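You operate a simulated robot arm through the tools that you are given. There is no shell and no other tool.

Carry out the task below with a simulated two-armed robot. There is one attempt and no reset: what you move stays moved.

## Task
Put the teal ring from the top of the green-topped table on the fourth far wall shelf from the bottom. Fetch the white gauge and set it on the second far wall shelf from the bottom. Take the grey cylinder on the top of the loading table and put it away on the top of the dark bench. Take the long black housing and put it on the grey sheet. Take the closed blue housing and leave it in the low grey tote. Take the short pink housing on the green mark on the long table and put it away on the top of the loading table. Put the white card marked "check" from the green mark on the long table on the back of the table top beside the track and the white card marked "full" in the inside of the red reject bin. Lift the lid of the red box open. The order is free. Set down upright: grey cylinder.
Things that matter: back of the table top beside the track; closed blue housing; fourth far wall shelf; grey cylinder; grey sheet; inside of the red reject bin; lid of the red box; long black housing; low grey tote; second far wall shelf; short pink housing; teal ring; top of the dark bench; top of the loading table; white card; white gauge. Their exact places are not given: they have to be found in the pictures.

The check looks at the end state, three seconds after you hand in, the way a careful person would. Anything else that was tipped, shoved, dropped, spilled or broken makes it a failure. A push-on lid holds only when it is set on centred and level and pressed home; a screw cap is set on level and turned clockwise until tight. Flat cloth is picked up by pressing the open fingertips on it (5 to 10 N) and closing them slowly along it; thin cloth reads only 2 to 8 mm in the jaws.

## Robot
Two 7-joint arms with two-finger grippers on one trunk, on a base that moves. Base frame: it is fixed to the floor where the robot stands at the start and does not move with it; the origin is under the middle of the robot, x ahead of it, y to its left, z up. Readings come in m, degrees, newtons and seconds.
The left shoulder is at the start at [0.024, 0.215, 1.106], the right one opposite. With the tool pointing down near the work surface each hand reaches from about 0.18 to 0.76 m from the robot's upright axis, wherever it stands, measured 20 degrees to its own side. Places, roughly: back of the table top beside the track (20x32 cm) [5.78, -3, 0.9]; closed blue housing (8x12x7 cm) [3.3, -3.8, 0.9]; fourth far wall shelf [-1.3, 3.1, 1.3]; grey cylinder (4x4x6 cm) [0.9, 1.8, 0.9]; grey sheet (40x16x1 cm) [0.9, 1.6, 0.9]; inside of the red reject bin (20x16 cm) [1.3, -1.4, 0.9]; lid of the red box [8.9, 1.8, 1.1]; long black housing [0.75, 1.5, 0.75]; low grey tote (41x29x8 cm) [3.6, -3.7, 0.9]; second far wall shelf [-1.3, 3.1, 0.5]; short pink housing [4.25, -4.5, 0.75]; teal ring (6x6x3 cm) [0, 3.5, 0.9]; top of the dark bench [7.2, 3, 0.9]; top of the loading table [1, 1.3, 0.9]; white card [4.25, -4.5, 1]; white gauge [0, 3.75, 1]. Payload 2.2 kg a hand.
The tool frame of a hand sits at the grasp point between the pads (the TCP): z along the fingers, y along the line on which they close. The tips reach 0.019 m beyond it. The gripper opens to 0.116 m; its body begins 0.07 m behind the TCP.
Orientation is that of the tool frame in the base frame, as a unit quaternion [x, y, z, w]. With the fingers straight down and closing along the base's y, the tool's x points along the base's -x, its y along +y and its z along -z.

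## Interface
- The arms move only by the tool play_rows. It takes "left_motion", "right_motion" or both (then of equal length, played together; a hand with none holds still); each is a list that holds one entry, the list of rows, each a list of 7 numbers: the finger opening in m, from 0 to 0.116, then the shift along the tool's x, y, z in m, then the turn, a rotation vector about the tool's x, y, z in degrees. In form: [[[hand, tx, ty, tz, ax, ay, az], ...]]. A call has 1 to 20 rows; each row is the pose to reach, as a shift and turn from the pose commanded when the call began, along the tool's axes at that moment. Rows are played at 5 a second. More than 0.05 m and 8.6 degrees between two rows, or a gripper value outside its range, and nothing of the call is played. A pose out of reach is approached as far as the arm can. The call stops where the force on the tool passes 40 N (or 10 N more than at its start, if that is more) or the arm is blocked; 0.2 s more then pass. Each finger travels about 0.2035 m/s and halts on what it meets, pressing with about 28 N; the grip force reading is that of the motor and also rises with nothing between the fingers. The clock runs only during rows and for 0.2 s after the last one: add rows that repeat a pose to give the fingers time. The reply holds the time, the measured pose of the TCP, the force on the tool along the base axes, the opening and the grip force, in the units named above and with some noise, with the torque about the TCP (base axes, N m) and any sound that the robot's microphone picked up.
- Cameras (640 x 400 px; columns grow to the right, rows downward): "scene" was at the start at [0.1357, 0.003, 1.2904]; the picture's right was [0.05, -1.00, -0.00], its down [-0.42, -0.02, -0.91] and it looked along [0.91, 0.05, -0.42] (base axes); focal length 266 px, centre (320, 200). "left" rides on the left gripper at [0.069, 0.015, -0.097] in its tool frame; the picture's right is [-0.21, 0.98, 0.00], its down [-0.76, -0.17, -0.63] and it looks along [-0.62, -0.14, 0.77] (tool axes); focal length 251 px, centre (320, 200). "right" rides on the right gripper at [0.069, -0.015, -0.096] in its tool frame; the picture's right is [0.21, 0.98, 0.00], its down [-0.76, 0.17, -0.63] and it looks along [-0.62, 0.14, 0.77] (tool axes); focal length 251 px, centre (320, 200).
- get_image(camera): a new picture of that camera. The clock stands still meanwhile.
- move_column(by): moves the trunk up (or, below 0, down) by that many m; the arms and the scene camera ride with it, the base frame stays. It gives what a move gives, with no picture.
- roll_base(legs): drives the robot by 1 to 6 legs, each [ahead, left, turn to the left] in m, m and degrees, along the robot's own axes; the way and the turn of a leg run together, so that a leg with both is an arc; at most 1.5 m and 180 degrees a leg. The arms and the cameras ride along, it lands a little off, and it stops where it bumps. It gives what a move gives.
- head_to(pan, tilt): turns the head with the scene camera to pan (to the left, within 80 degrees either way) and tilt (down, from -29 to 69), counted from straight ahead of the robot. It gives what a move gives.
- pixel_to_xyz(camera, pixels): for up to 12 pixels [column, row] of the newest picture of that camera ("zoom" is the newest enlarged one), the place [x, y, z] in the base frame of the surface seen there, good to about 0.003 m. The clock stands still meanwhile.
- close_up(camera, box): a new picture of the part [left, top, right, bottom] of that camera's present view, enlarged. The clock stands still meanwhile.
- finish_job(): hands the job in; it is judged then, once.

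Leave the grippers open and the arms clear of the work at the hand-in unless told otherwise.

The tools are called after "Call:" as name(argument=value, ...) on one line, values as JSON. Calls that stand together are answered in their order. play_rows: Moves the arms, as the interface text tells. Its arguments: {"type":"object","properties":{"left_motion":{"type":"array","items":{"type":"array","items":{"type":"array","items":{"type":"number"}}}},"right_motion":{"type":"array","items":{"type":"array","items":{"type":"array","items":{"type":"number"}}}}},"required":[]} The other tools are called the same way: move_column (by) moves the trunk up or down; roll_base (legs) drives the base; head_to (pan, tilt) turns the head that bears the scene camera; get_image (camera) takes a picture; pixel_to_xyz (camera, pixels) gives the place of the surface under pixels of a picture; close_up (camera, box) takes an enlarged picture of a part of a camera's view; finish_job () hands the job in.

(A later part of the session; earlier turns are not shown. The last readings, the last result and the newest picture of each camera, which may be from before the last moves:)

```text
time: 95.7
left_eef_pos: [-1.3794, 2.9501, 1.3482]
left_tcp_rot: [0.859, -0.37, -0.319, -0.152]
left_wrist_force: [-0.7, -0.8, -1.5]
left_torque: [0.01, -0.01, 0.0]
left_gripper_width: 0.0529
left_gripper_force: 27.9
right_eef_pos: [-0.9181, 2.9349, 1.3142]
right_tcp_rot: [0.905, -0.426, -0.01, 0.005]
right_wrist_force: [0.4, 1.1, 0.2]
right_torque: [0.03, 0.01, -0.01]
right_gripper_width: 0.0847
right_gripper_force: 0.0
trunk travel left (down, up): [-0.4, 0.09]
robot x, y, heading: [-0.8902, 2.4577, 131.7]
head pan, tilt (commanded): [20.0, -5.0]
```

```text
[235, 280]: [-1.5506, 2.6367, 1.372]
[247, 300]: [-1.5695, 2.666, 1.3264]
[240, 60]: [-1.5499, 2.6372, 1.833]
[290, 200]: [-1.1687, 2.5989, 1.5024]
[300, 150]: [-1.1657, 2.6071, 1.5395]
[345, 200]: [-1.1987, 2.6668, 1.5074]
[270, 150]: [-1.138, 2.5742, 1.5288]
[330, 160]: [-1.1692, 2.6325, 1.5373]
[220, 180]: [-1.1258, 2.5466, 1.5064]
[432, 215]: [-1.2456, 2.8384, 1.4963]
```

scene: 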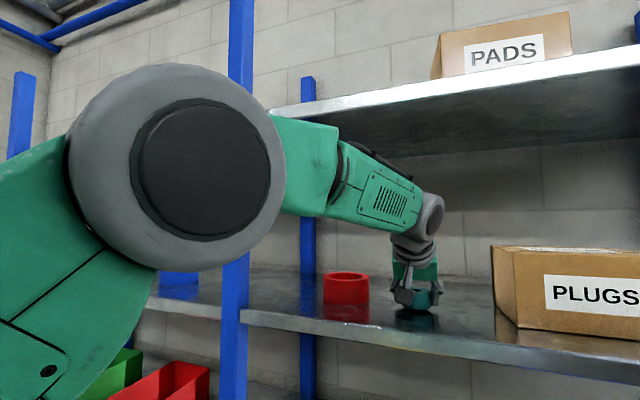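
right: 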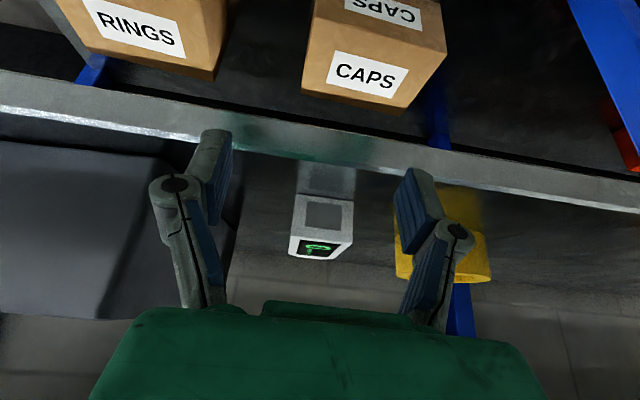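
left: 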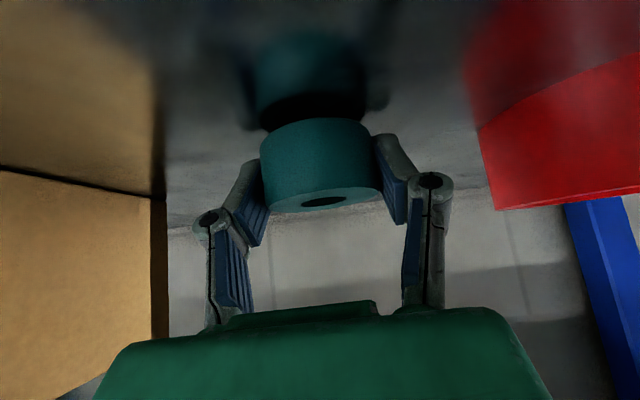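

No contact seen between forearm and post (17 cm apart). I hold for a moment to see whether the hand settles.

Call:
play_rows(left_motion=[[[0.04, 0, 0, 0, 0, 0, 0], [0.04, 0, 0, 0, 0, 0, 0], [0.04, 0, 0, 0, 0, 0, 0]]])

```text
time: 96.5
left_eef_pos: [-1.3784, 2.951, 1.3488]
left_tcp_rot: [0.86, -0.368, -0.319, -0.151]
left_wrist_force: [0.0, -0.1, -1.9]
left_torque: [0.02, -0.02, 0.02]
left_gripper_width: 0.0527
left_gripper_force: 28.2
right_eef_pos: [-0.918, 2.9349, 1.3136]
right_tcp_rot: [0.905, -0.425, -0.011, 0.007]
right_wrist_force: [0.3, 0.4, 0.4]
right_torque: [0.02, 0.0, -0.04]
right_gripper_width: 0.0852
right_gripper_force: 0.0
trunk travel left (down, up): [-0.4, 0.09]
robot x, y, heading: [-0.8888, 2.4548, 131.9]
head pan, tilt (commanded): [20.0, -5.0]
```

It is stable; the ring's bottom is about 5 mm above the shelf and in the free gap. I lower a few mm more until contact.

Call:
play_rows(left_motion=[[[0.04, 0.002, 0, 0.0023, 0, 0, 0], [0.04, 0.004, 0, 0.0045, 0, 0, 0], [0.04, 0.0053, 0, 0.006, 0, 0, 0], [0.04, 0.0053, 0, 0.006, 0, 0, 0]]])

```text
time: 97.7
left_eef_pos: [-1.3836, 2.945, 1.3477]
left_tcp_rot: [0.861, -0.363, -0.32, -0.156]
left_wrist_force: [-0.3, 0.4, -1.9]
left_torque: [0.0, 0.01, 0.0]
left_gripper_width: 0.0527
left_gripper_force: 28.3
right_eef_pos: [-0.917, 2.9299, 1.3168]
right_tcp_rot: [0.905, -0.424, -0.012, 0.006]
right_wrist_force: [0.3, -0.2, -0.4]
right_torque: [0.01, 0.03, -0.01]
right_gripper_width: 0.085
right_gripper_force: 0.0
trunk travel left (down, up): [-0.4, 0.09]
robot x, y, heading: [-0.891, 2.4541, 131.7]
head pan, tilt (commanded): [20.0, -5.0]
stopped in row 4 (left hand): the arm was blocked; the commanded pose is now the measured one
```

The arm itself is blocked (no tool force). I lower the ring with the trunk instead: 5 mm down.

Call:
move_column(by=-0.005)

Call:
get_image(camera="left")

```text
time: 98.2
left_eef_pos: [-1.3822, 2.9441, 1.3439]
left_tcp_rot: [0.86, -0.363, -0.321, -0.158]
left_wrist_force: [0.7, 0.9, 0.3]
left_torque: [-0.03, 0.02, -0.04]
left_gripper_width: 0.053
left_gripper_force: 27.8
right_eef_pos: [-0.917, 2.9294, 1.3118]
right_tcp_rot: [0.905, -0.424, -0.012, 0.005]
right_wrist_force: [0.2, 0.3, 0.3]
right_torque: [-0.02, -0.02, 0.01]
right_gripper_width: 0.0851
right_gripper_force: 0.1
trunk travel left (down, up): [-0.395, 0.095]
robot x, y, heading: [-0.8913, 2.4568, 132.0]
head pan, tilt (commanded): [20.0, -5.0]
```

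```text
taken
```

left: 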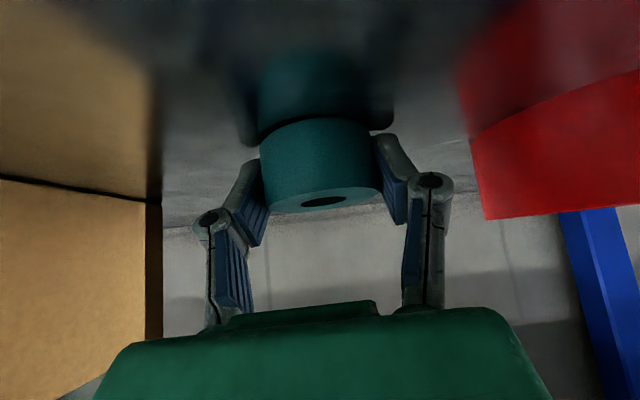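

The ring touches the shelf now (force changed from -1.9 to +0.3 N). I open to 78 mm and withdraw along the tool axis.

Call:
play_rows(left_motion=[[[0.058, 0, 0, 0, 0, 0, 0], [0.066, 0, 0, 0, 0, 0, 0], [0.078, 0, 0, 0, 0, 0, 0], [0.078, 0, 0, 0, 0, 0, 0], [0.078, 0, 0, -0.03, 0, 0, 0], [0.078, 0, 0, -0.07, 0, 0, 0], [0.078, 0, 0, -0.11, 0, 0, 0], [0.078, 0, 0, -0.15, 0, 0, 0], [0.078, 0, 0, -0.18, 0, 0, 0]]])

Call:
get_image(camera="left")

Call:
get_image(camera="scene")

```text
time: 100.2
left_eef_pos: [-1.3022, 2.8528, 1.4744]
left_tcp_rot: [0.86, -0.364, -0.321, -0.157]
left_wrist_force: [0.4, 0.4, 0.1]
left_torque: [-0.02, 0.02, -0.02]
left_gripper_width: 0.0782
left_gripper_force: 0.0
right_eef_pos: [-0.9158, 2.9296, 1.3107]
right_tcp_rot: [0.905, -0.425, -0.013, 0.004]
right_wrist_force: [0.4, 0.5, -0.7]
right_torque: [-0.01, 0.03, -0.01]
right_gripper_width: 0.0851
right_gripper_force: 0.2
trunk travel left (down, up): [-0.395, 0.095]
robot x, y, heading: [-0.89, 2.4561, 132.1]
head pan, tilt (commanded): [20.0, -5.0]
```

```text
taken
```

left: 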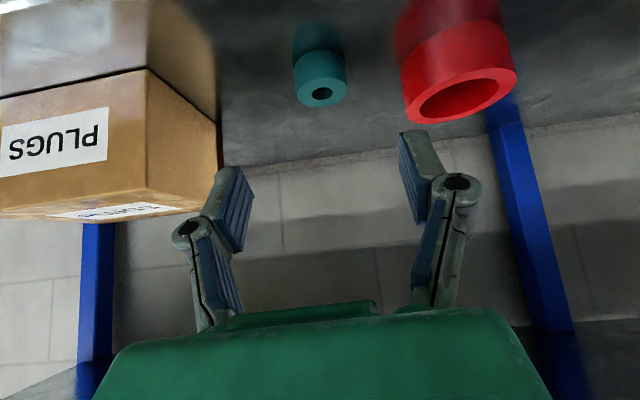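

```text
taken
```

scene: 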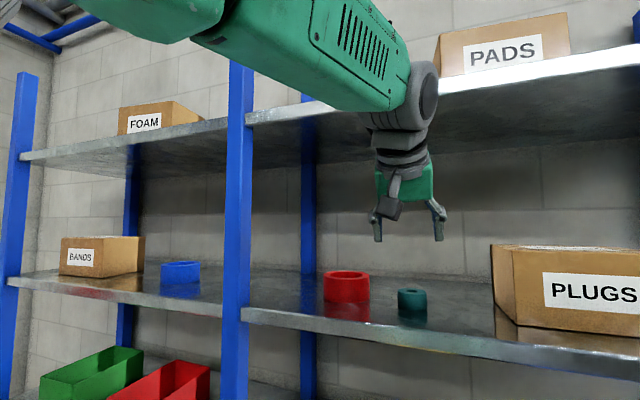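

The teal ring sits flat on shelf 4. I back the base 0.45 m away and look at the result.

Call:
roll_base(legs=[[-0.45, 0, 0]])

Call:
head_to(pan=0, tilt=20)

Call:
get_image(camera="scene")

```text
time: 103.0
left_eef_pos: [-0.9994, 2.5116, 1.4732]
left_tcp_rot: [0.861, -0.364, -0.32, -0.157]
left_wrist_force: [1.2, 0.4, 0.0]
left_torque: [0.0, 0.02, -0.01]
left_gripper_width: 0.0779
left_gripper_force: 0.2
right_eef_pos: [-0.6106, 2.5878, 1.3099]
right_tcp_rot: [0.906, -0.424, -0.012, 0.005]
right_wrist_force: [0.1, 0.0, -0.8]
right_torque: [-0.04, -0.02, 0.03]
right_gripper_width: 0.0852
right_gripper_force: 0.1
trunk travel left (down, up): [-0.395, 0.095]
robot x, y, heading: [-0.5843, 2.1114, 131.8]
head pan, tilt (commanded): [20.0, -5.0]
```

```text
time: 103.9
left_eef_pos: [-0.9958, 2.5057, 1.4752]
left_tcp_rot: [0.861, -0.362, -0.322, -0.158]
left_wrist_force: [0.2, -0.6, 0.0]
left_torque: [-0.01, 0.0, 0.0]
left_gripper_width: 0.078
left_gripper_force: 0.1
right_eef_pos: [-0.6087, 2.5825, 1.3125]
right_tcp_rot: [0.905, -0.424, -0.013, 0.004]
right_wrist_force: [-0.2, -0.8, 0.1]
right_torque: [-0.03, -0.03, 0.0]
right_gripper_width: 0.085
right_gripper_force: 0.1
trunk travel left (down, up): [-0.395, 0.095]
robot x, y, heading: [-0.5871, 2.1106, 131.7]
head pan, tilt (commanded): [0.0, 20.0]
```

```text
taken
```

scene: 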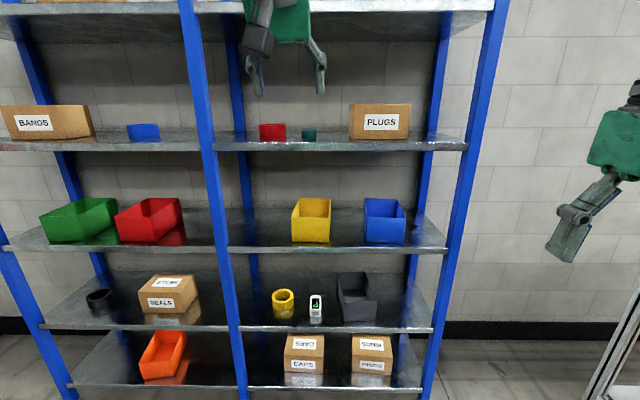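

Ring and gauge are in place and nothing else moved. Next the loading table: I straighten the left hand, lower the trunk a bit, and turn 180°.

Call:
play_rows(left_motion=[[[0.1, 0, 0, 0, 0, 8.2, 0], [0.1, 0, 0, 0, 0, 16.4, 0], [0.1, 0, 0, 0, 0, 24.6, 0], [0.1, 0, 0, 0, 0, 32.8, 0], [0.1, 0, 0, 0, 0, 41, 0], [0.1, 0, 0, 0, 0, 41, 0]]])

Call:
move_column(by=-0.15)

Call:
roll_base(legs=[[0, 0, 180]])

Call:
head_to(pan=0, tilt=25)

Call:
get_image(camera="scene")

```text
time: 105.3
left_eef_pos: [-0.998, 2.4807, 1.4562]
left_tcp_rot: [0.919, -0.395, 0.004, -0.019]
left_wrist_force: [-0.6, 0.5, -0.2]
left_torque: [-0.08, -0.04, 0.05]
left_gripper_width: 0.1
left_gripper_force: 0.0
left hand out of reach, approached as far as the arm can: row 5, 6
right_eef_pos: [-0.6147, 2.5871, 1.3102]
right_tcp_rot: [0.906, -0.424, -0.01, 0.005]
right_wrist_force: [0.1, -0.5, 0.1]
right_torque: [-0.04, -0.03, -0.03]
right_gripper_width: 0.0848
right_gripper_force: 0.1
trunk travel left (down, up): [-0.395, 0.095]
robot x, y, heading: [-0.5845, 2.1104, 132.0]
head pan, tilt (commanded): [0.0, 20.0]
```

```text
time: 107.0
left_eef_pos: [-0.9938, 2.4774, 1.3108]
left_tcp_rot: [0.918, -0.395, 0.001, -0.02]
left_wrist_force: [1.2, -0.3, 1.0]
left_torque: [0.0, 0.01, 0.01]
left_gripper_width: 0.1
left_gripper_force: 0.1
right_eef_pos: [-0.6102, 2.5837, 1.162]
right_tcp_rot: [0.905, -0.425, -0.012, 0.003]
right_wrist_force: [-0.1, 1.2, 0.1]
right_torque: [-0.02, -0.02, -0.02]
right_gripper_width: 0.0849
right_gripper_force: 0.1
trunk travel left (down, up): [-0.245, 0.245]
robot x, y, heading: [-0.5838, 2.1122, 131.8]
head pan, tilt (commanded): [0.0, 20.0]
```

```text
time: 114.9
left_eef_pos: [-0.1567, 1.7683, 1.3101]
left_tcp_rot: [0.37, 0.929, -0.02, 0.0]
left_wrist_force: [-0.7, -0.5, 0.3]
left_torque: [0.03, 0.02, 0.01]
left_gripper_width: 0.1001
left_gripper_force: 0.0
right_eef_pos: [-0.5323, 1.6409, 1.1617]
right_tcp_rot: [0.398, 0.917, 0.004, 0.012]
right_wrist_force: [0.2, 0.2, 0.1]
right_torque: [0.0, 0.02, -0.02]
right_gripper_width: 0.0853
right_gripper_force: 0.0
trunk travel left (down, up): [-0.245, 0.245]
robot x, y, heading: [-0.5836, 2.1126, -44.8]
head pan, tilt (commanded): [0.0, 20.0]
```

```text
time: 115.6
left_eef_pos: [-0.1575, 1.7697, 1.3114]
left_tcp_rot: [0.37, 0.929, -0.021, 0.0]
left_wrist_force: [0.1, -0.6, -0.5]
left_torque: [-0.02, 0.02, -0.01]
left_gripper_width: 0.1
left_gripper_force: 0.1
right_eef_pos: [-0.5328, 1.645, 1.1628]
right_tcp_rot: [0.398, 0.917, 0.003, 0.014]
right_wrist_force: [-0.3, 1.1, 0.0]
right_torque: [-0.01, -0.01, 0.01]
right_gripper_width: 0.085
right_gripper_force: 0.1
trunk travel left (down, up): [-0.245, 0.245]
robot x, y, heading: [-0.5834, 2.1103, -44.8]
head pan, tilt (commanded): [0.0, 25.0]
```

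```text
taken
```

scene: 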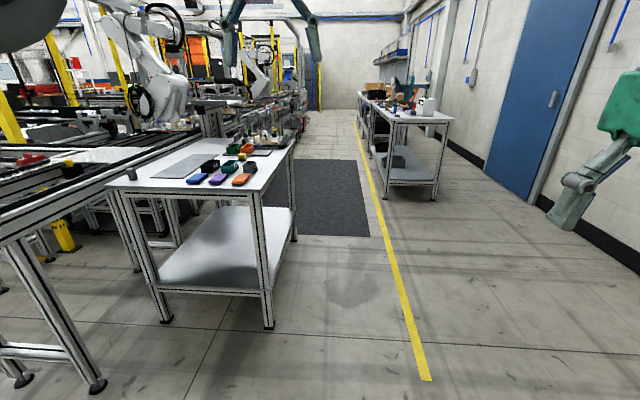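

I see the loading table from its left end; the cylinder is at (130,173). I correct the heading and drive to the table's left end.

Call:
roll_base(legs=[[0, 0, -3.4], [0.7, 0.62, 0]])

Call:
head_to(pan=0, tilt=50)

Call:
get_image(camera="scene")

```text
time: 120.9
left_eef_pos: [0.7403, 1.6173, 1.3127]
left_tcp_rot: [0.402, 0.915, -0.021, -0.001]
left_wrist_force: [0.1, -0.2, -0.3]
left_torque: [0.0, -0.01, 0.02]
left_gripper_width: 0.0999
left_gripper_force: 0.1
right_eef_pos: [0.3551, 1.5187, 1.1621]
right_tcp_rot: [0.43, 0.903, 0.003, 0.014]
right_wrist_force: [-1.1, -0.5, -0.1]
right_torque: [0.01, 0.04, 0.03]
right_gripper_width: 0.0849
right_gripper_force: 0.1
trunk travel left (down, up): [-0.245, 0.245]
robot x, y, heading: [0.3401, 1.9873, -49.1]
head pan, tilt (commanded): [0.0, 25.0]
```

```text
time: 121.8
left_eef_pos: [0.7401, 1.6206, 1.3159]
left_tcp_rot: [0.402, 0.915, -0.022, -0.001]
left_wrist_force: [0.4, 0.0, -0.4]
left_torque: [-0.01, 0.0, -0.03]
left_gripper_width: 0.1
left_gripper_force: 0.0
right_eef_pos: [0.3564, 1.524, 1.1648]
right_tcp_rot: [0.43, 0.902, 0.001, 0.015]
right_wrist_force: [0.5, 0.1, -1.0]
right_torque: [0.0, -0.01, -0.01]
right_gripper_width: 0.0852
right_gripper_force: 0.0
trunk travel left (down, up): [-0.245, 0.245]
robot x, y, heading: [0.3378, 1.9868, -49.0]
head pan, tilt (commanded): [0.0, 50.0]
```

```text
taken
```

scene: 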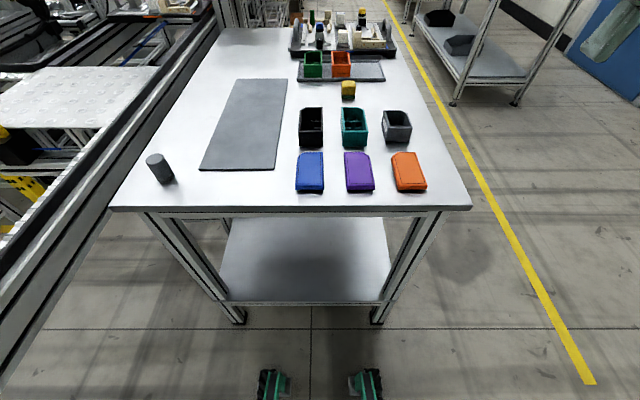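

Now I have a clear view: cylinder (160,168), sheet (245,125), black housing (312,127). I enlarge and read the places.

Call:
close_up(camera="scene", box=[190, 60, 450, 220])

Call:
pixel_to_xyz(camera="zoom", pixels=[[273, 118], [328, 118], [270, 205], [330, 208], [280, 215], [325, 218], [115, 50], [235, 52], [30, 258], [205, 270], [300, 165], [298, 195]])

Call:
pixel_to_xyz(camera="scene", pixels=[[112, 208], [470, 208], [219, 30], [154, 158], [165, 183], [160, 165], [148, 160], [170, 175], [245, 125], [360, 60]])

```text
2.46 times, centred on (320, 140) of scene
```

zoom: 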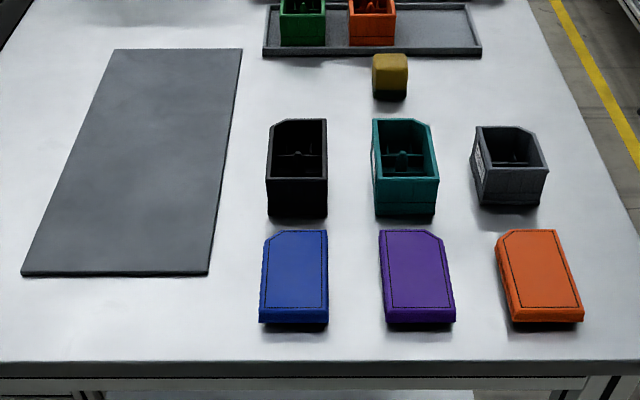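

```text
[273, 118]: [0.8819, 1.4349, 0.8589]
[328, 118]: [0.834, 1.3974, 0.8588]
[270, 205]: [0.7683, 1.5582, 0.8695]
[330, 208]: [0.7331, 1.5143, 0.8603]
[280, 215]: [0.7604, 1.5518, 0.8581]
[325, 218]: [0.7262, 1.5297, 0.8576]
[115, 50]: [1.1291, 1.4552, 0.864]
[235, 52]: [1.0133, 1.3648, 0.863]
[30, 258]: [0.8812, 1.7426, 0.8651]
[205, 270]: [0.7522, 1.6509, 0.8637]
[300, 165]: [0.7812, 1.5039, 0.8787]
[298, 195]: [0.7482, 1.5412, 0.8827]
```

```text
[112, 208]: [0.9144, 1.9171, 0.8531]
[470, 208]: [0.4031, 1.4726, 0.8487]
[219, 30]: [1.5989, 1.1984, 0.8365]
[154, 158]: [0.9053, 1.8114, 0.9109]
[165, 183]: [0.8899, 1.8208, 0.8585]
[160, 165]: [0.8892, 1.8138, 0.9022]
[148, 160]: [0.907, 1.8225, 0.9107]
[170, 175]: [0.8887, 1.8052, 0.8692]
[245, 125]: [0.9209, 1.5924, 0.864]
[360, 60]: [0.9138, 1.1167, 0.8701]
```

Call:
close_up(camera="scene", box=[280, 95, 360, 155])

```text
6.67 times, centred on (320, 125) of scene
```

zoom: 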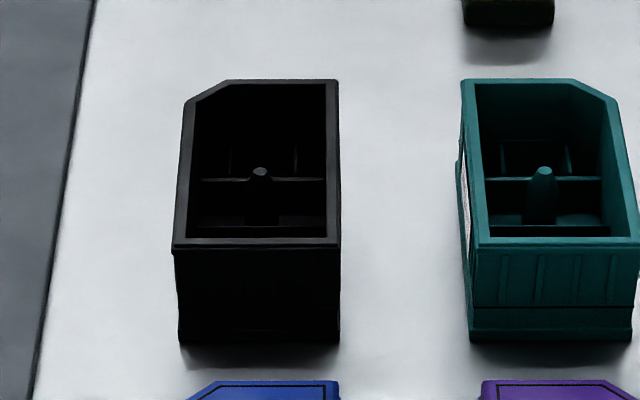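

Call:
pixel_to_xyz(camera="zoom", pixels=[[178, 242], [333, 242], [188, 110], [333, 85], [230, 82], [255, 242], [184, 180], [333, 160], [185, 335], [335, 335], [60, 200], [468, 150]])

```text
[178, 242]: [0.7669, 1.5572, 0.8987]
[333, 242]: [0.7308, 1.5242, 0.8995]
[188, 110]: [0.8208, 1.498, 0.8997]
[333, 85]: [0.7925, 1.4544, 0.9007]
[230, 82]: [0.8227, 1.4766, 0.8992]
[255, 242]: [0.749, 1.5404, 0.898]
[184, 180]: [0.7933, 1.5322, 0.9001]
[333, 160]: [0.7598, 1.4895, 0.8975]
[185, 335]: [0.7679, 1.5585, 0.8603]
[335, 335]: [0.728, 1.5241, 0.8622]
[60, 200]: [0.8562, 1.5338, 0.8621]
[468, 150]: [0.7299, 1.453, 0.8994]
```

Black housing: 9.5×5×4 cm, centre about (0.780, 1.505), rim z 0.899; sheet centre about (0.944, 1.553), top 0.864. The left hand goes above the housing with fingers closing across its width.

Call:
play_rows(left_motion=[[[0.1, -0.0134, -0.0045, 0.0399, -0.3, 0.1, 0.1], [0.1, -0.0268, -0.0089, 0.0799, -0.6, 0.2, 0.3], [0.09, -0.0401, -0.0134, 0.1198, -0.9, 0.3, 0.4], [0.08, -0.0535, -0.0179, 0.1597, -1.2, 0.45, 0.55], [0.07, -0.0669, -0.0223, 0.1996, -1.5, 0.6, 0.7], [0.07, -0.0803, -0.0268, 0.2396, -1.8, 0.7, 0.8], [0.07, -0.0936, -0.0312, 0.2795, -2.1, 0.8, 1.0], [0.07, -0.107, -0.0357, 0.3194, -2.35, 0.9, 1.1], [0.07, -0.107, -0.0357, 0.3194, -2.35, 0.9, 1.1]]])

Call:
get_image(camera="left")

Call:
get_image(camera="scene")

```text
time: 123.8
left_eef_pos: [0.7776, 1.5051, 1.0001]
left_tcp_rot: [0.41, 0.912, 0.0, 0.003]
left_wrist_force: [-0.9, 0.6, -0.3]
left_torque: [0.02, -0.01, 0.01]
left_gripper_width: 0.0702
left_gripper_force: 0.0
right_eef_pos: [0.3553, 1.5237, 1.1656]
right_tcp_rot: [0.43, 0.903, 0.001, 0.014]
right_wrist_force: [-0.5, 0.0, 0.2]
right_torque: [-0.03, -0.01, 0.0]
right_gripper_width: 0.0851
right_gripper_force: 0.1
trunk travel left (down, up): [-0.245, 0.245]
robot x, y, heading: [0.3396, 1.9867, -48.9]
head pan, tilt (commanded): [0.0, 50.0]
```

```text
taken
```

left: 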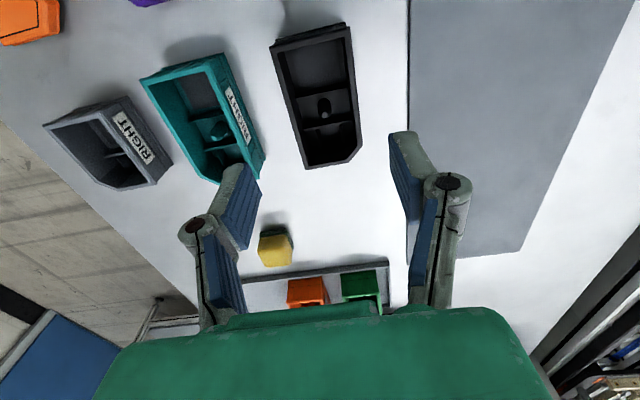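

```text
taken
```

scene: 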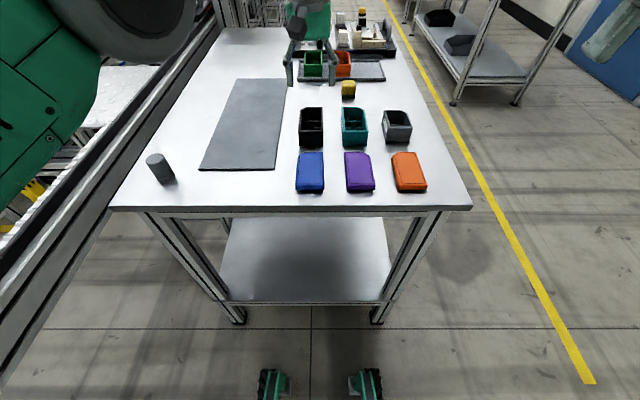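

I read the black housing's rim corners from the left camera to align the grasp.

Call:
pixel_to_xyz(camera="left", pixels=[[274, 43], [346, 27], [307, 166], [358, 145], [292, 110], [355, 90], [345, 160], [325, 110]])

```text
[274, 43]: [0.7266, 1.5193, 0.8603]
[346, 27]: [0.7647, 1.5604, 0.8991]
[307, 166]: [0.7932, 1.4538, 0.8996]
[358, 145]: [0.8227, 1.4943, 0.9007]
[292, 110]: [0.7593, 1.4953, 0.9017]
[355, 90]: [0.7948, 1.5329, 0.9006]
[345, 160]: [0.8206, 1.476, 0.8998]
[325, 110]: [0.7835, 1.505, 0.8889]
```

The hand is 3.5 mm right of the housing's centre line; I correct, descend to z 0.884 and close.

Call:
play_rows(left_motion=[[[0.07, 0, 0.0035, 0.04, 0, 0, 0], [0.07, 0, 0.0035, 0.08, 0, 0, 0], [0.07, 0, 0.0035, 0.116, 0, 0, 0], [0.07, 0, 0.0035, 0.116, 0, 0, 0], [0.055, 0, 0.0035, 0.116, 0, 0, 0], [0.035, 0, 0.0035, 0.116, 0, 0, 0], [0.03, 0, 0.0035, 0.116, 0, 0, 0], [0.03, 0, 0.0035, 0.116, 0, 0, 0]]])

Call:
get_image(camera="left")

```text
time: 125.6
left_eef_pos: [0.7817, 1.5079, 0.8815]
left_tcp_rot: [0.411, 0.912, -0.001, 0.001]
left_wrist_force: [-1.0, -1.0, 3.3]
left_torque: [-0.06, -0.09, -0.02]
left_gripper_width: 0.0539
left_gripper_force: 27.9
right_eef_pos: [0.3557, 1.523, 1.1654]
right_tcp_rot: [0.43, 0.903, 0.002, 0.014]
right_wrist_force: [0.5, 0.2, -0.5]
right_torque: [0.0, 0.0, -0.01]
right_gripper_width: 0.0849
right_gripper_force: 0.0
trunk travel left (down, up): [-0.245, 0.245]
robot x, y, heading: [0.3331, 1.9903, -48.9]
head pan, tilt (commanded): [0.0, 50.0]
```

```text
taken
```

left: 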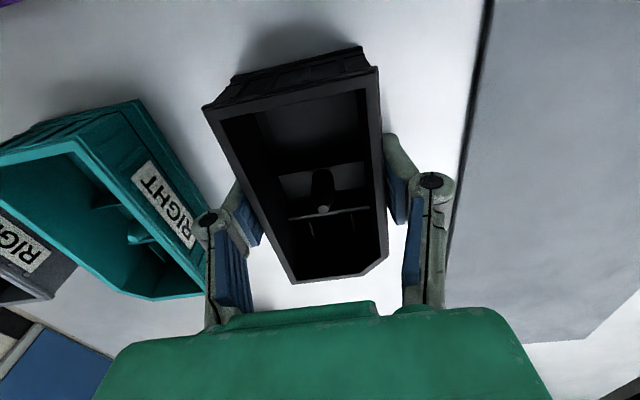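

Gripped (54 mm). I lift 0.08 m and carry it over the sheet's centre area.

Call:
play_rows(left_motion=[[[0.03, 0, 0, -0.04, 0, 0, 0], [0.03, 0, 0, -0.08, 0, 0, 0], [0.03, -0.0108, 0.0378, -0.08, 0, 0, 0], [0.03, -0.0216, 0.0756, -0.08, 0, 0, 0], [0.03, -0.0325, 0.1134, -0.08, 0, 0, 0], [0.03, -0.0433, 0.1512, -0.08, 0, 0, 0], [0.03, -0.0433, 0.1512, -0.08, 0, 0, 0]]])

Call:
get_image(camera="left")

Call:
get_image(camera="scene")

```text
time: 127.2
left_eef_pos: [0.9253, 1.5723, 0.9614]
left_tcp_rot: [0.411, 0.912, 0.0, 0.0]
left_wrist_force: [-1.0, 0.9, -1.7]
left_torque: [0.0, 0.01, -0.01]
left_gripper_width: 0.0535
left_gripper_force: 27.6
right_eef_pos: [0.3551, 1.5226, 1.1644]
right_tcp_rot: [0.431, 0.902, 0.002, 0.013]
right_wrist_force: [-0.3, 0.9, -0.5]
right_torque: [0.02, -0.04, 0.0]
right_gripper_width: 0.085
right_gripper_force: 0.1
trunk travel left (down, up): [-0.245, 0.245]
robot x, y, heading: [0.3405, 1.9883, -49.2]
head pan, tilt (commanded): [0.0, 50.0]
```

```text
taken
```

left: 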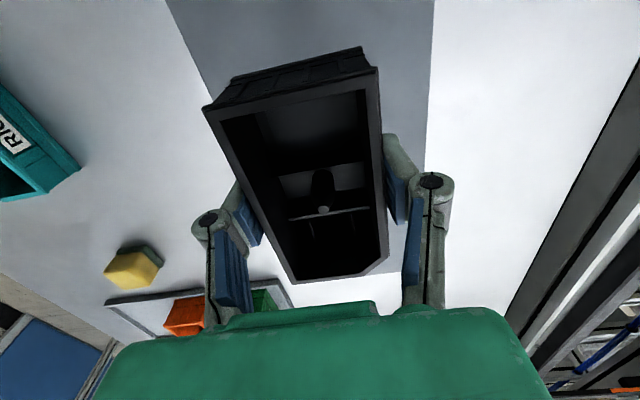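

```text
taken
```

scene: 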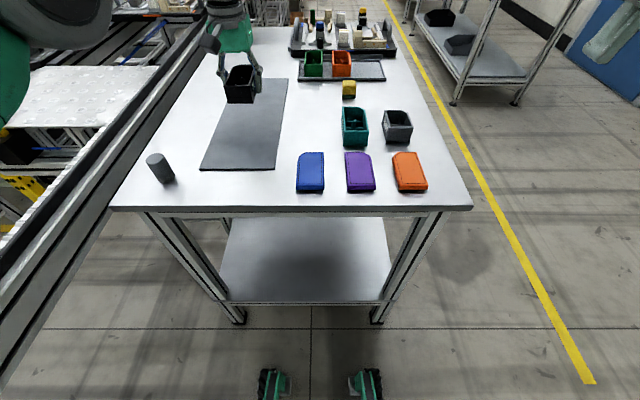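

Over the sheet. I lower it slowly to contact.

Call:
play_rows(left_motion=[[[0.03, 0, 0, 0.04, 0, 0, 0], [0.03, 0, 0, 0.062, 0, 0, 0], [0.03, 0, 0, 0.069, 0, 0, 0], [0.03, 0, 0, 0.073, 0, 0, 0], [0.03, 0, 0, 0.0755, 0, 0, 0], [0.03, 0, 0, 0.0755, 0, 0, 0]]])

```text
time: 128.6
left_eef_pos: [0.9264, 1.5743, 0.8869]
left_tcp_rot: [0.411, 0.912, 0.0, 0.001]
left_wrist_force: [0.2, 0.2, -0.6]
left_torque: [-0.02, 0.0, -0.02]
left_gripper_width: 0.0537
left_gripper_force: 27.9
right_eef_pos: [0.3556, 1.5237, 1.1643]
right_tcp_rot: [0.43, 0.903, 0.001, 0.014]
right_wrist_force: [0.6, 0.1, -0.1]
right_torque: [0.01, 0.01, 0.01]
right_gripper_width: 0.0848
right_gripper_force: 0.0
trunk travel left (down, up): [-0.245, 0.245]
robot x, y, heading: [0.3362, 1.9902, -49.0]
head pan, tilt (commanded): [0.0, 50.0]
```

Nearly in contact (force -0.6). I lower 1.5 mm more, open the fingers, and rise.

Call:
play_rows(left_motion=[[[0.03, 0, 0, 0.0015, 0, 0, 0], [0.03, 0, 0, 0.002, 0, 0, 0], [0.058, 0, 0, 0.002, 0, 0, 0], [0.068, 0, 0, 0.002, 0, 0, 0], [0.074, 0, 0, 0.002, 0, 0, 0], [0.074, 0, 0, -0.03, 0, 0, 0], [0.074, 0, 0, -0.07, 0, 0, 0], [0.074, 0, 0, -0.11, 0, 0, 0]]])

Call:
get_image(camera="left")

Call:
get_image(camera="scene")

```text
time: 130.4
left_eef_pos: [0.9266, 1.5752, 0.997]
left_tcp_rot: [0.411, 0.912, 0.0, 0.001]
left_wrist_force: [-0.6, 1.1, -0.3]
left_torque: [-0.03, -0.02, -0.02]
left_gripper_width: 0.0743
left_gripper_force: 0.0
right_eef_pos: [0.3552, 1.5235, 1.1636]
right_tcp_rot: [0.43, 0.903, 0.001, 0.014]
right_wrist_force: [0.0, -0.5, 0.7]
right_torque: [-0.01, 0.02, -0.01]
right_gripper_width: 0.0849
right_gripper_force: 0.0
trunk travel left (down, up): [-0.245, 0.245]
robot x, y, heading: [0.3357, 1.9858, -49.0]
head pan, tilt (commanded): [0.0, 50.0]
```

```text
taken
```

left: 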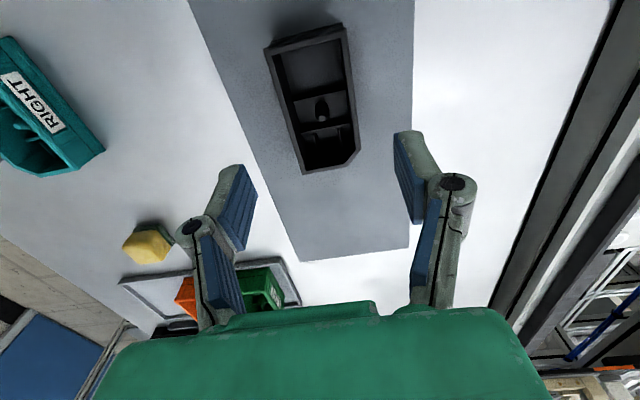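

```text
taken
```

scene: 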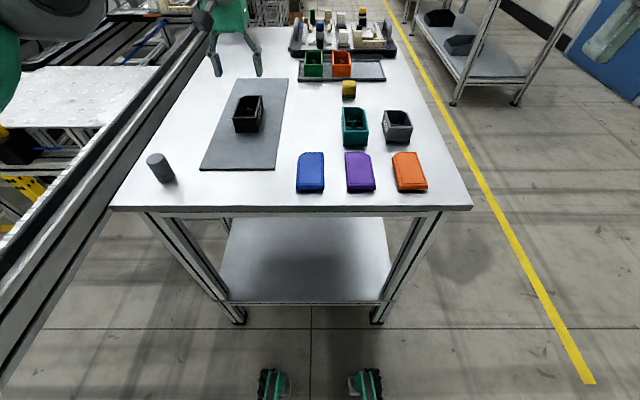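

Black housing now lies on the grey sheet. Next the grey cylinder at (160,168): I enlarge to get its axis.

Call:
close_up(camera="scene", box=[130, 140, 194, 190])

Call:
pixel_to_xyz(camera="scene", pixels=[[154, 158], [150, 160], [160, 157], [157, 161], [166, 180], [157, 174]])

```text
8.00 times, centred on (162, 165) of scene
```

zoom: 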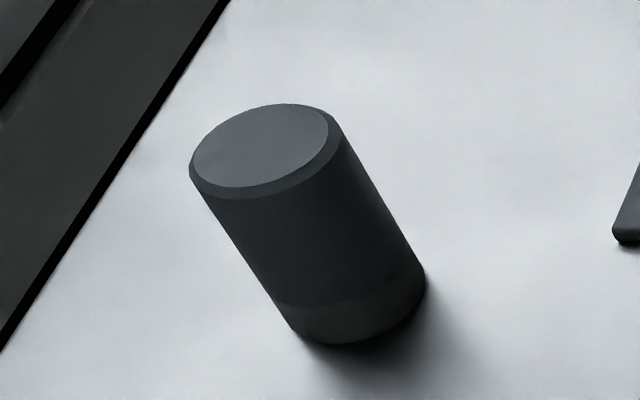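

```text
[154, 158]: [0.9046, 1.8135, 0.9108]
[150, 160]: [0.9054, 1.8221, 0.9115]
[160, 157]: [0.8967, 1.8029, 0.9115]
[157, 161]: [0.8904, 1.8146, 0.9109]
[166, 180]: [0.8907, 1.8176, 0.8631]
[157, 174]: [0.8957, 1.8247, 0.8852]
```

Call:
pixel_to_xyz(camera="zoom", pixels=[[265, 147], [205, 160], [320, 128], [285, 110], [240, 182], [300, 115], [350, 335], [418, 280]])

```text
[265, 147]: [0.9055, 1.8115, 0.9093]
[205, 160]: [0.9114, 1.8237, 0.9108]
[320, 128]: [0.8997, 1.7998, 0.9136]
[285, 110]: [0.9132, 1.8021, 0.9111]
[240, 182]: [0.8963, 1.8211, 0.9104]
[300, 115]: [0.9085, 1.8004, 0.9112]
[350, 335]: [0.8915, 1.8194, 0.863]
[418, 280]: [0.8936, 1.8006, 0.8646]
```

Cylinder axis at about (0.905, 1.8115), top z 0.911. I move the left hand above it.

Call:
play_rows(left_motion=[[[0.08, 0.0319, 0.0234, 0, 0, 0, 0], [0.08, 0.0638, 0.0467, 0, 0, 0, 0], [0.08, 0.0958, 0.0701, 0, 0, 0, 0], [0.08, 0.1277, 0.0935, 0, 0, 0, 0], [0.08, 0.1596, 0.1168, 0, 0, 0, 0], [0.08, 0.1915, 0.1402, 0, 0, 0, 0], [0.08, 0.1915, 0.1402, 0, 0, 0, 0]]])

Call:
get_image(camera="left")

```text
time: 132.0
left_eef_pos: [0.9044, 1.813, 0.9952]
left_tcp_rot: [0.41, 0.912, 0.0, 0.001]
left_wrist_force: [-0.6, -0.5, 0.1]
left_torque: [0.01, 0.02, -0.01]
left_gripper_width: 0.0799
left_gripper_force: 0.0
right_eef_pos: [0.3586, 1.5236, 1.1657]
right_tcp_rot: [0.431, 0.902, 0.001, 0.015]
right_wrist_force: [-0.2, 0.0, -0.1]
right_torque: [0.01, 0.03, -0.01]
right_gripper_width: 0.0851
right_gripper_force: 0.1
trunk travel left (down, up): [-0.245, 0.245]
robot x, y, heading: [0.3407, 1.9891, -48.9]
head pan, tilt (commanded): [0.0, 50.0]
```

```text
taken
```

left: 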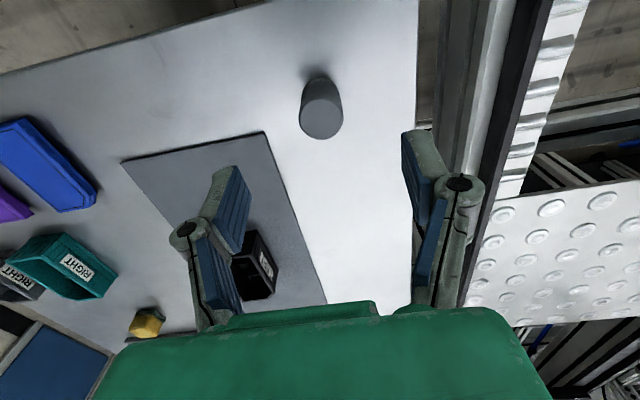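

Call:
play_rows(left_motion=[[[0.08, 0, -0.001, 0.04, 0, 0, 0], [0.08, 0, -0.001, 0.08, 0, 0, 0], [0.08, 0, -0.001, 0.11, 0, 0, 0], [0.08, 0, -0.001, 0.11, 0, 0, 0], [0.06, 0, -0.001, 0.11, 0, 0, 0], [0.045, 0, -0.001, 0.11, 0, 0, 0], [0.025, 0, -0.001, 0.11, 0, 0, 0], [0.02, 0, -0.001, 0.11, 0, 0, 0], [0.02, 0, -0.001, 0.11, 0, 0, 0]]])

Call:
get_image(camera="left")

```text
time: 134.0
left_eef_pos: [0.9036, 1.8118, 0.8855]
left_tcp_rot: [0.411, 0.911, 0.0, 0.001]
left_wrist_force: [-0.2, 0.0, 0.3]
left_torque: [-0.01, 0.01, -0.02]
left_gripper_width: 0.0329
left_gripper_force: 28.4
right_eef_pos: [0.3565, 1.5232, 1.1657]
right_tcp_rot: [0.43, 0.902, 0.001, 0.015]
right_wrist_force: [-0.6, 0.2, 0.7]
right_torque: [-0.01, -0.01, 0.02]
right_gripper_width: 0.085
right_gripper_force: 0.0
trunk travel left (down, up): [-0.245, 0.245]
robot x, y, heading: [0.3359, 1.9918, -49.0]
head pan, tilt (commanded): [0.0, 50.0]
```

```text
taken
```

left: 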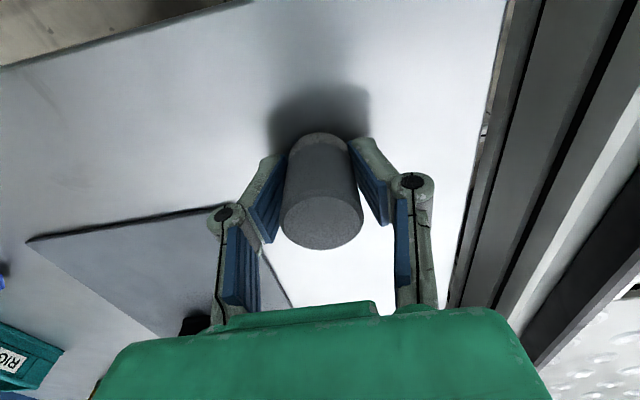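

Cylinder gripped (33 mm); its base is 0.027 m below the TCP. I lift it 0.2 m and back the base 0.25 m, then look for the way to the dark bench.

Call:
play_rows(left_motion=[[[0.02, 0, 0, -0.04, 0, 0, 0], [0.02, 0, 0, -0.08, 0, 0, 0], [0.02, 0, 0, -0.12, 0, 0, 0], [0.02, 0, 0, -0.16, 0, 0, 0], [0.02, 0, 0, -0.2, 0, 0, 0], [0.02, 0, 0, -0.24, 0, 0, 0]]])

Call:
roll_base(legs=[[-0.4, 0, 0]])

Call:
head_to(pan=60, tilt=15)

Call:
get_image(camera="scene")

Call:
head_to(pan=20, tilt=10)

Call:
get_image(camera="scene")

```text
time: 135.4
left_eef_pos: [0.9011, 1.8127, 1.1267]
left_tcp_rot: [0.411, 0.912, 0.0, 0.002]
left_wrist_force: [0.1, 0.2, -0.4]
left_torque: [-0.05, -0.02, 0.01]
left_gripper_width: 0.0328
left_gripper_force: 27.5
right_eef_pos: [0.3553, 1.5223, 1.1653]
right_tcp_rot: [0.43, 0.903, 0.001, 0.014]
right_wrist_force: [0.5, -1.3, -0.1]
right_torque: [-0.02, 0.0, 0.0]
right_gripper_width: 0.0851
right_gripper_force: 0.1
trunk travel left (down, up): [-0.245, 0.245]
robot x, y, heading: [0.3377, 1.9875, -49.1]
head pan, tilt (commanded): [0.0, 50.0]
```

```text
time: 137.8
left_eef_pos: [0.6458, 2.1061, 1.1253]
left_tcp_rot: [0.41, 0.912, -0.001, 0.001]
left_wrist_force: [0.1, 0.2, 0.1]
left_torque: [0.01, 0.01, 0.0]
left_gripper_width: 0.0329
left_gripper_force: 27.9
right_eef_pos: [0.1, 1.8173, 1.1646]
right_tcp_rot: [0.43, 0.903, 0.001, 0.014]
right_wrist_force: [-0.6, 0.2, 0.7]
right_torque: [-0.03, 0.01, 0.0]
right_gripper_width: 0.085
right_gripper_force: 0.1
trunk travel left (down, up): [-0.245, 0.245]
robot x, y, heading: [0.0806, 2.2784, -49.1]
head pan, tilt (commanded): [0.0, 50.0]
```

```text
time: 139.1
left_eef_pos: [0.6451, 2.1078, 1.1267]
left_tcp_rot: [0.41, 0.912, -0.002, 0.002]
left_wrist_force: [0.3, 0.0, -0.8]
left_torque: [0.02, 0.0, 0.0]
left_gripper_width: 0.033
left_gripper_force: 28.1
right_eef_pos: [0.1001, 1.819, 1.1652]
right_tcp_rot: [0.431, 0.902, 0.002, 0.012]
right_wrist_force: [0.7, 0.5, -0.2]
right_torque: [-0.05, 0.0, 0.03]
right_gripper_width: 0.0848
right_gripper_force: 0.1
trunk travel left (down, up): [-0.245, 0.245]
robot x, y, heading: [0.0818, 2.2812, -49.1]
head pan, tilt (commanded): [60.0, 15.0]
```

```text
taken
```

scene: 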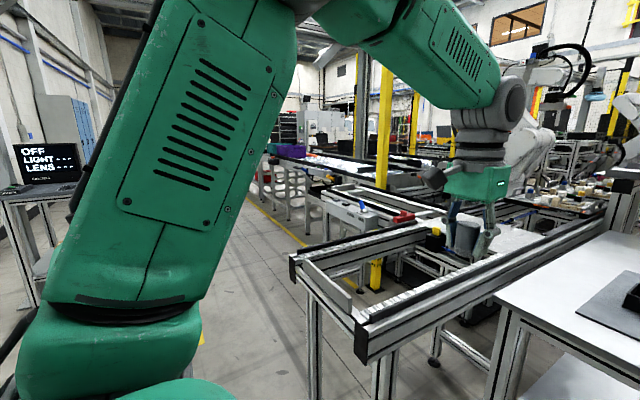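

```text
time: 140.2
left_eef_pos: [0.6451, 2.1079, 1.1258]
left_tcp_rot: [0.411, 0.912, -0.002, 0.001]
left_wrist_force: [0.3, 1.0, -0.2]
left_torque: [0.0, 0.01, -0.03]
left_gripper_width: 0.0328
left_gripper_force: 28.7
right_eef_pos: [0.0987, 1.8185, 1.1635]
right_tcp_rot: [0.43, 0.903, 0.002, 0.012]
right_wrist_force: [-0.5, -0.4, 0.1]
right_torque: [0.01, -0.01, 0.0]
right_gripper_width: 0.0852
right_gripper_force: 0.1
trunk travel left (down, up): [-0.245, 0.245]
robot x, y, heading: [0.0827, 2.2834, -49.1]
head pan, tilt (commanded): [20.0, 10.0]
```

```text
taken
```

scene: 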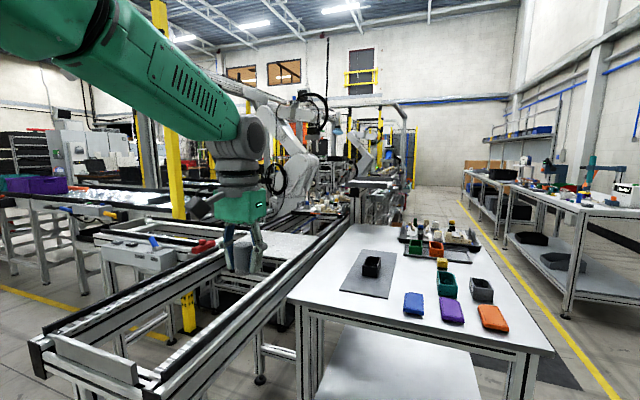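

There is an aisle around the conveyor's near end, between it and the wall desk. I turn left 60° here (free around) and measure the aisle.

Call:
roll_base(legs=[[0, 0, 85]])

Call:
head_to(pan=0, tilt=15)

Call:
get_image(camera="scene")

```text
time: 144.2
left_eef_pos: [0.3199, 2.8223, 1.1261]
left_tcp_rot: [-0.3, 0.954, 0.001, 0.002]
left_wrist_force: [0.0, 0.5, -0.2]
left_torque: [-0.02, 0.0, 0.02]
left_gripper_width: 0.0328
left_gripper_force: 27.9
right_eef_pos: [0.5432, 2.2467, 1.1632]
right_tcp_rot: [-0.279, 0.96, 0.01, 0.009]
right_wrist_force: [-0.3, -0.4, -0.2]
right_torque: [0.0, -0.02, 0.02]
right_gripper_width: 0.0851
right_gripper_force: 0.0
trunk travel left (down, up): [-0.245, 0.245]
robot x, y, heading: [0.0835, 2.2796, 34.7]
head pan, tilt (commanded): [20.0, 10.0]
```

```text
time: 145.0
left_eef_pos: [0.3174, 2.8215, 1.1277]
left_tcp_rot: [-0.301, 0.954, 0.001, 0.004]
left_wrist_force: [0.2, -0.5, 0.4]
left_torque: [-0.02, -0.01, 0.04]
left_gripper_width: 0.0329
left_gripper_force: 28.2
right_eef_pos: [0.5422, 2.2445, 1.1621]
right_tcp_rot: [-0.279, 0.96, 0.009, 0.006]
right_wrist_force: [0.1, 0.1, -0.6]
right_torque: [-0.02, 0.04, -0.02]
right_gripper_width: 0.0852
right_gripper_force: 0.1
trunk travel left (down, up): [-0.245, 0.245]
robot x, y, heading: [0.0838, 2.2805, 34.3]
head pan, tilt (commanded): [0.0, 15.0]
```

```text
taken
```

scene: 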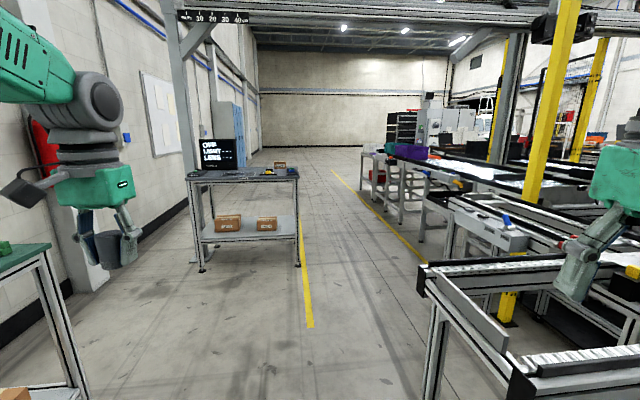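

Call:
pixel_to_xyz(camera="scene", pixels=[[299, 266], [203, 268], [290, 172], [428, 265], [400, 222], [420, 240], [340, 170], [362, 180], [372, 160], [310, 330], [265, 150], [385, 170]])

Call:
close_up(camera="scene", box=[230, 80, 530, 270])

```text
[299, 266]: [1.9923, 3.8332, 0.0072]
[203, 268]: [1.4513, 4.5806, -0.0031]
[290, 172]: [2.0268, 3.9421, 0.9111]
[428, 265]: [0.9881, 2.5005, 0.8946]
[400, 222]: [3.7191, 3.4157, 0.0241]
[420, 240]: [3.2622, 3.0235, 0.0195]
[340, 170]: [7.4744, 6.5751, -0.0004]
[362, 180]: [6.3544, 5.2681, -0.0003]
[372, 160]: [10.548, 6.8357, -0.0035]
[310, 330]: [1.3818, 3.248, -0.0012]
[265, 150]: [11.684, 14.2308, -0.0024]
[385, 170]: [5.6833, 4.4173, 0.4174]
```

```text
2.11 times, centred on (380, 175) of scene
```

zoom: 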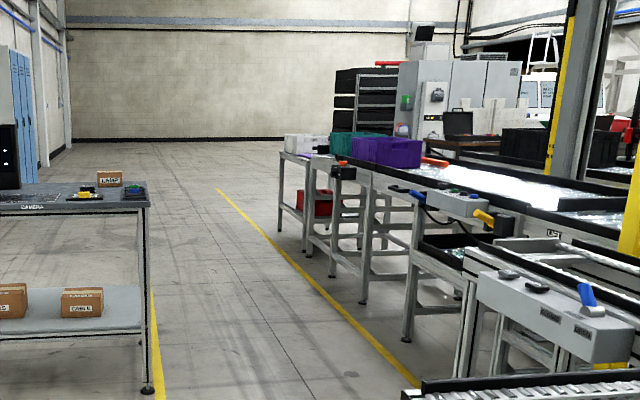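

Call:
pixel_to_xyz(camera="scene", pixels=[[455, 205], [500, 232], [455, 245], [465, 255], [510, 320], [440, 190], [432, 170], [420, 285], [520, 370], [410, 165]])

```text
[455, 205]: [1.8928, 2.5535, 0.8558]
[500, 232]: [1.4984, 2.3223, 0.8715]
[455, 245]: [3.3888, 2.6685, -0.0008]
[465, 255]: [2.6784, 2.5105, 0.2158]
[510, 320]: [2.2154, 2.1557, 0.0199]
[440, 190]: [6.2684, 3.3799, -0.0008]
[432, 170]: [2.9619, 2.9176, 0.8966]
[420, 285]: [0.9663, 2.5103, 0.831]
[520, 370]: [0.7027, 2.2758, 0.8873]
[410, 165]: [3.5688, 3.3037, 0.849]
```

The aisle is about 1.4 m wide beyond the conveyor's end. I turn 7° more and drive along it in steps.

Call:
roll_base(legs=[[0, 0, 7.2], [1.4, -0.08, 0], [0.7, -0.55, 0], [0.8, -0.2, 0]])

Call:
get_image(camera="scene")

Call:
head_to(pan=-45, tilt=10)

Call:
get_image(camera="scene")

```text
time: 160.8
left_eef_pos: [3.0134, 4.0784, 1.1284]
left_tcp_rot: [-0.343, 0.939, 0.003, 0.003]
left_wrist_force: [0.0, -0.2, 0.3]
left_torque: [0.0, 0.04, -0.02]
left_gripper_width: 0.0329
left_gripper_force: 28.3
right_eef_pos: [3.2893, 3.5271, 1.1608]
right_tcp_rot: [-0.322, 0.947, 0.011, 0.006]
right_wrist_force: [0.8, 0.6, -0.2]
right_torque: [0.03, 0.0, 0.01]
right_gripper_width: 0.085
right_gripper_force: 0.1
trunk travel left (down, up): [-0.245, 0.245]
robot x, y, heading: [2.8257, 3.5223, 39.7]
head pan, tilt (commanded): [0.0, 15.0]
```

```text
taken
```

scene: 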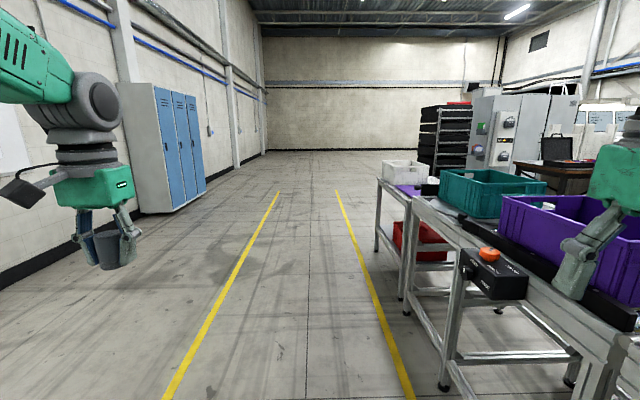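

```text
time: 162.0
left_eef_pos: [3.0064, 4.084, 1.1272]
left_tcp_rot: [-0.343, 0.939, -0.001, 0.004]
left_wrist_force: [-0.1, -0.4, 0.6]
left_torque: [-0.04, -0.04, -0.01]
left_gripper_width: 0.0328
left_gripper_force: 27.8
right_eef_pos: [3.2827, 3.5318, 1.1626]
right_tcp_rot: [-0.323, 0.946, 0.007, 0.004]
right_wrist_force: [0.6, 0.9, -0.1]
right_torque: [0.0, 0.03, -0.02]
right_gripper_width: 0.0852
right_gripper_force: 0.1
trunk travel left (down, up): [-0.245, 0.245]
robot x, y, heading: [2.8234, 3.5247, 39.6]
head pan, tilt (commanded): [-45.0, 10.0]
```

```text
taken
```

scene: 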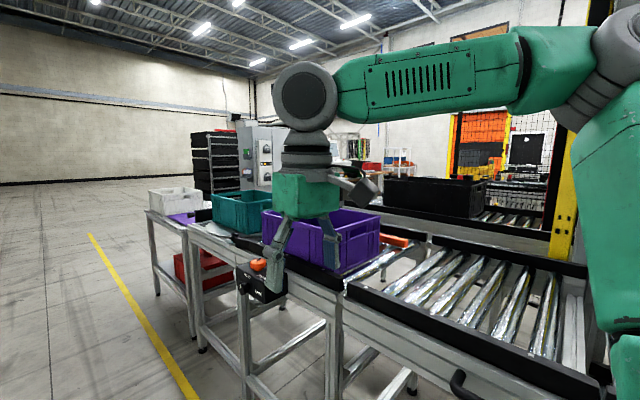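

The right hand is clear of the totes. The dark bench (with a black case) is at (545,180) beyond the line's far end. I continue 2.4 m along the aisle.

Call:
roll_base(legs=[[0, 0, 2.5], [1.3, 0.05, 0], [1.1, 0.05, 0]])

Call:
head_to(pan=-40, tilt=10)

Call:
get_image(camera="scene")

```text
time: 174.3
left_eef_pos: [4.7395, 5.785, 1.1283]
left_tcp_rot: [-0.358, 0.934, 0.001, 0.005]
left_wrist_force: [0.0, -0.6, -0.3]
left_torque: [-0.01, 0.0, -0.02]
left_gripper_width: 0.0327
left_gripper_force: 28.1
right_eef_pos: [5.0339, 5.2421, 1.1613]
right_tcp_rot: [-0.338, 0.941, 0.008, 0.003]
right_wrist_force: [0.1, -0.6, 0.6]
right_torque: [0.02, 0.01, -0.03]
right_gripper_width: 0.0849
right_gripper_force: 0.1
trunk travel left (down, up): [-0.245, 0.245]
robot x, y, heading: [4.5759, 5.2215, 41.5]
head pan, tilt (commanded): [-45.0, 10.0]
```

```text
time: 175.0
left_eef_pos: [4.7378, 5.7843, 1.1287]
left_tcp_rot: [-0.359, 0.933, 0.002, 0.006]
left_wrist_force: [0.6, -0.1, -0.4]
left_torque: [0.02, 0.0, -0.01]
left_gripper_width: 0.0328
left_gripper_force: 28.1
right_eef_pos: [5.0319, 5.2413, 1.1603]
right_tcp_rot: [-0.338, 0.941, 0.007, 0.002]
right_wrist_force: [-0.5, 0.0, -0.5]
right_torque: [-0.02, 0.0, -0.01]
right_gripper_width: 0.085
right_gripper_force: 0.1
trunk travel left (down, up): [-0.245, 0.245]
robot x, y, heading: [4.5754, 5.2213, 41.5]
head pan, tilt (commanded): [-40.0, 10.0]
```

```text
taken
```

scene: 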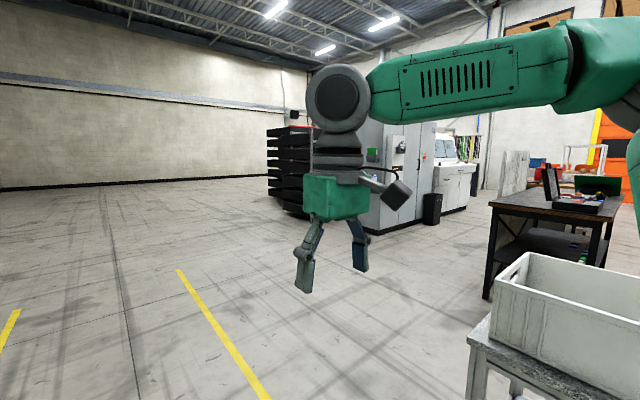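

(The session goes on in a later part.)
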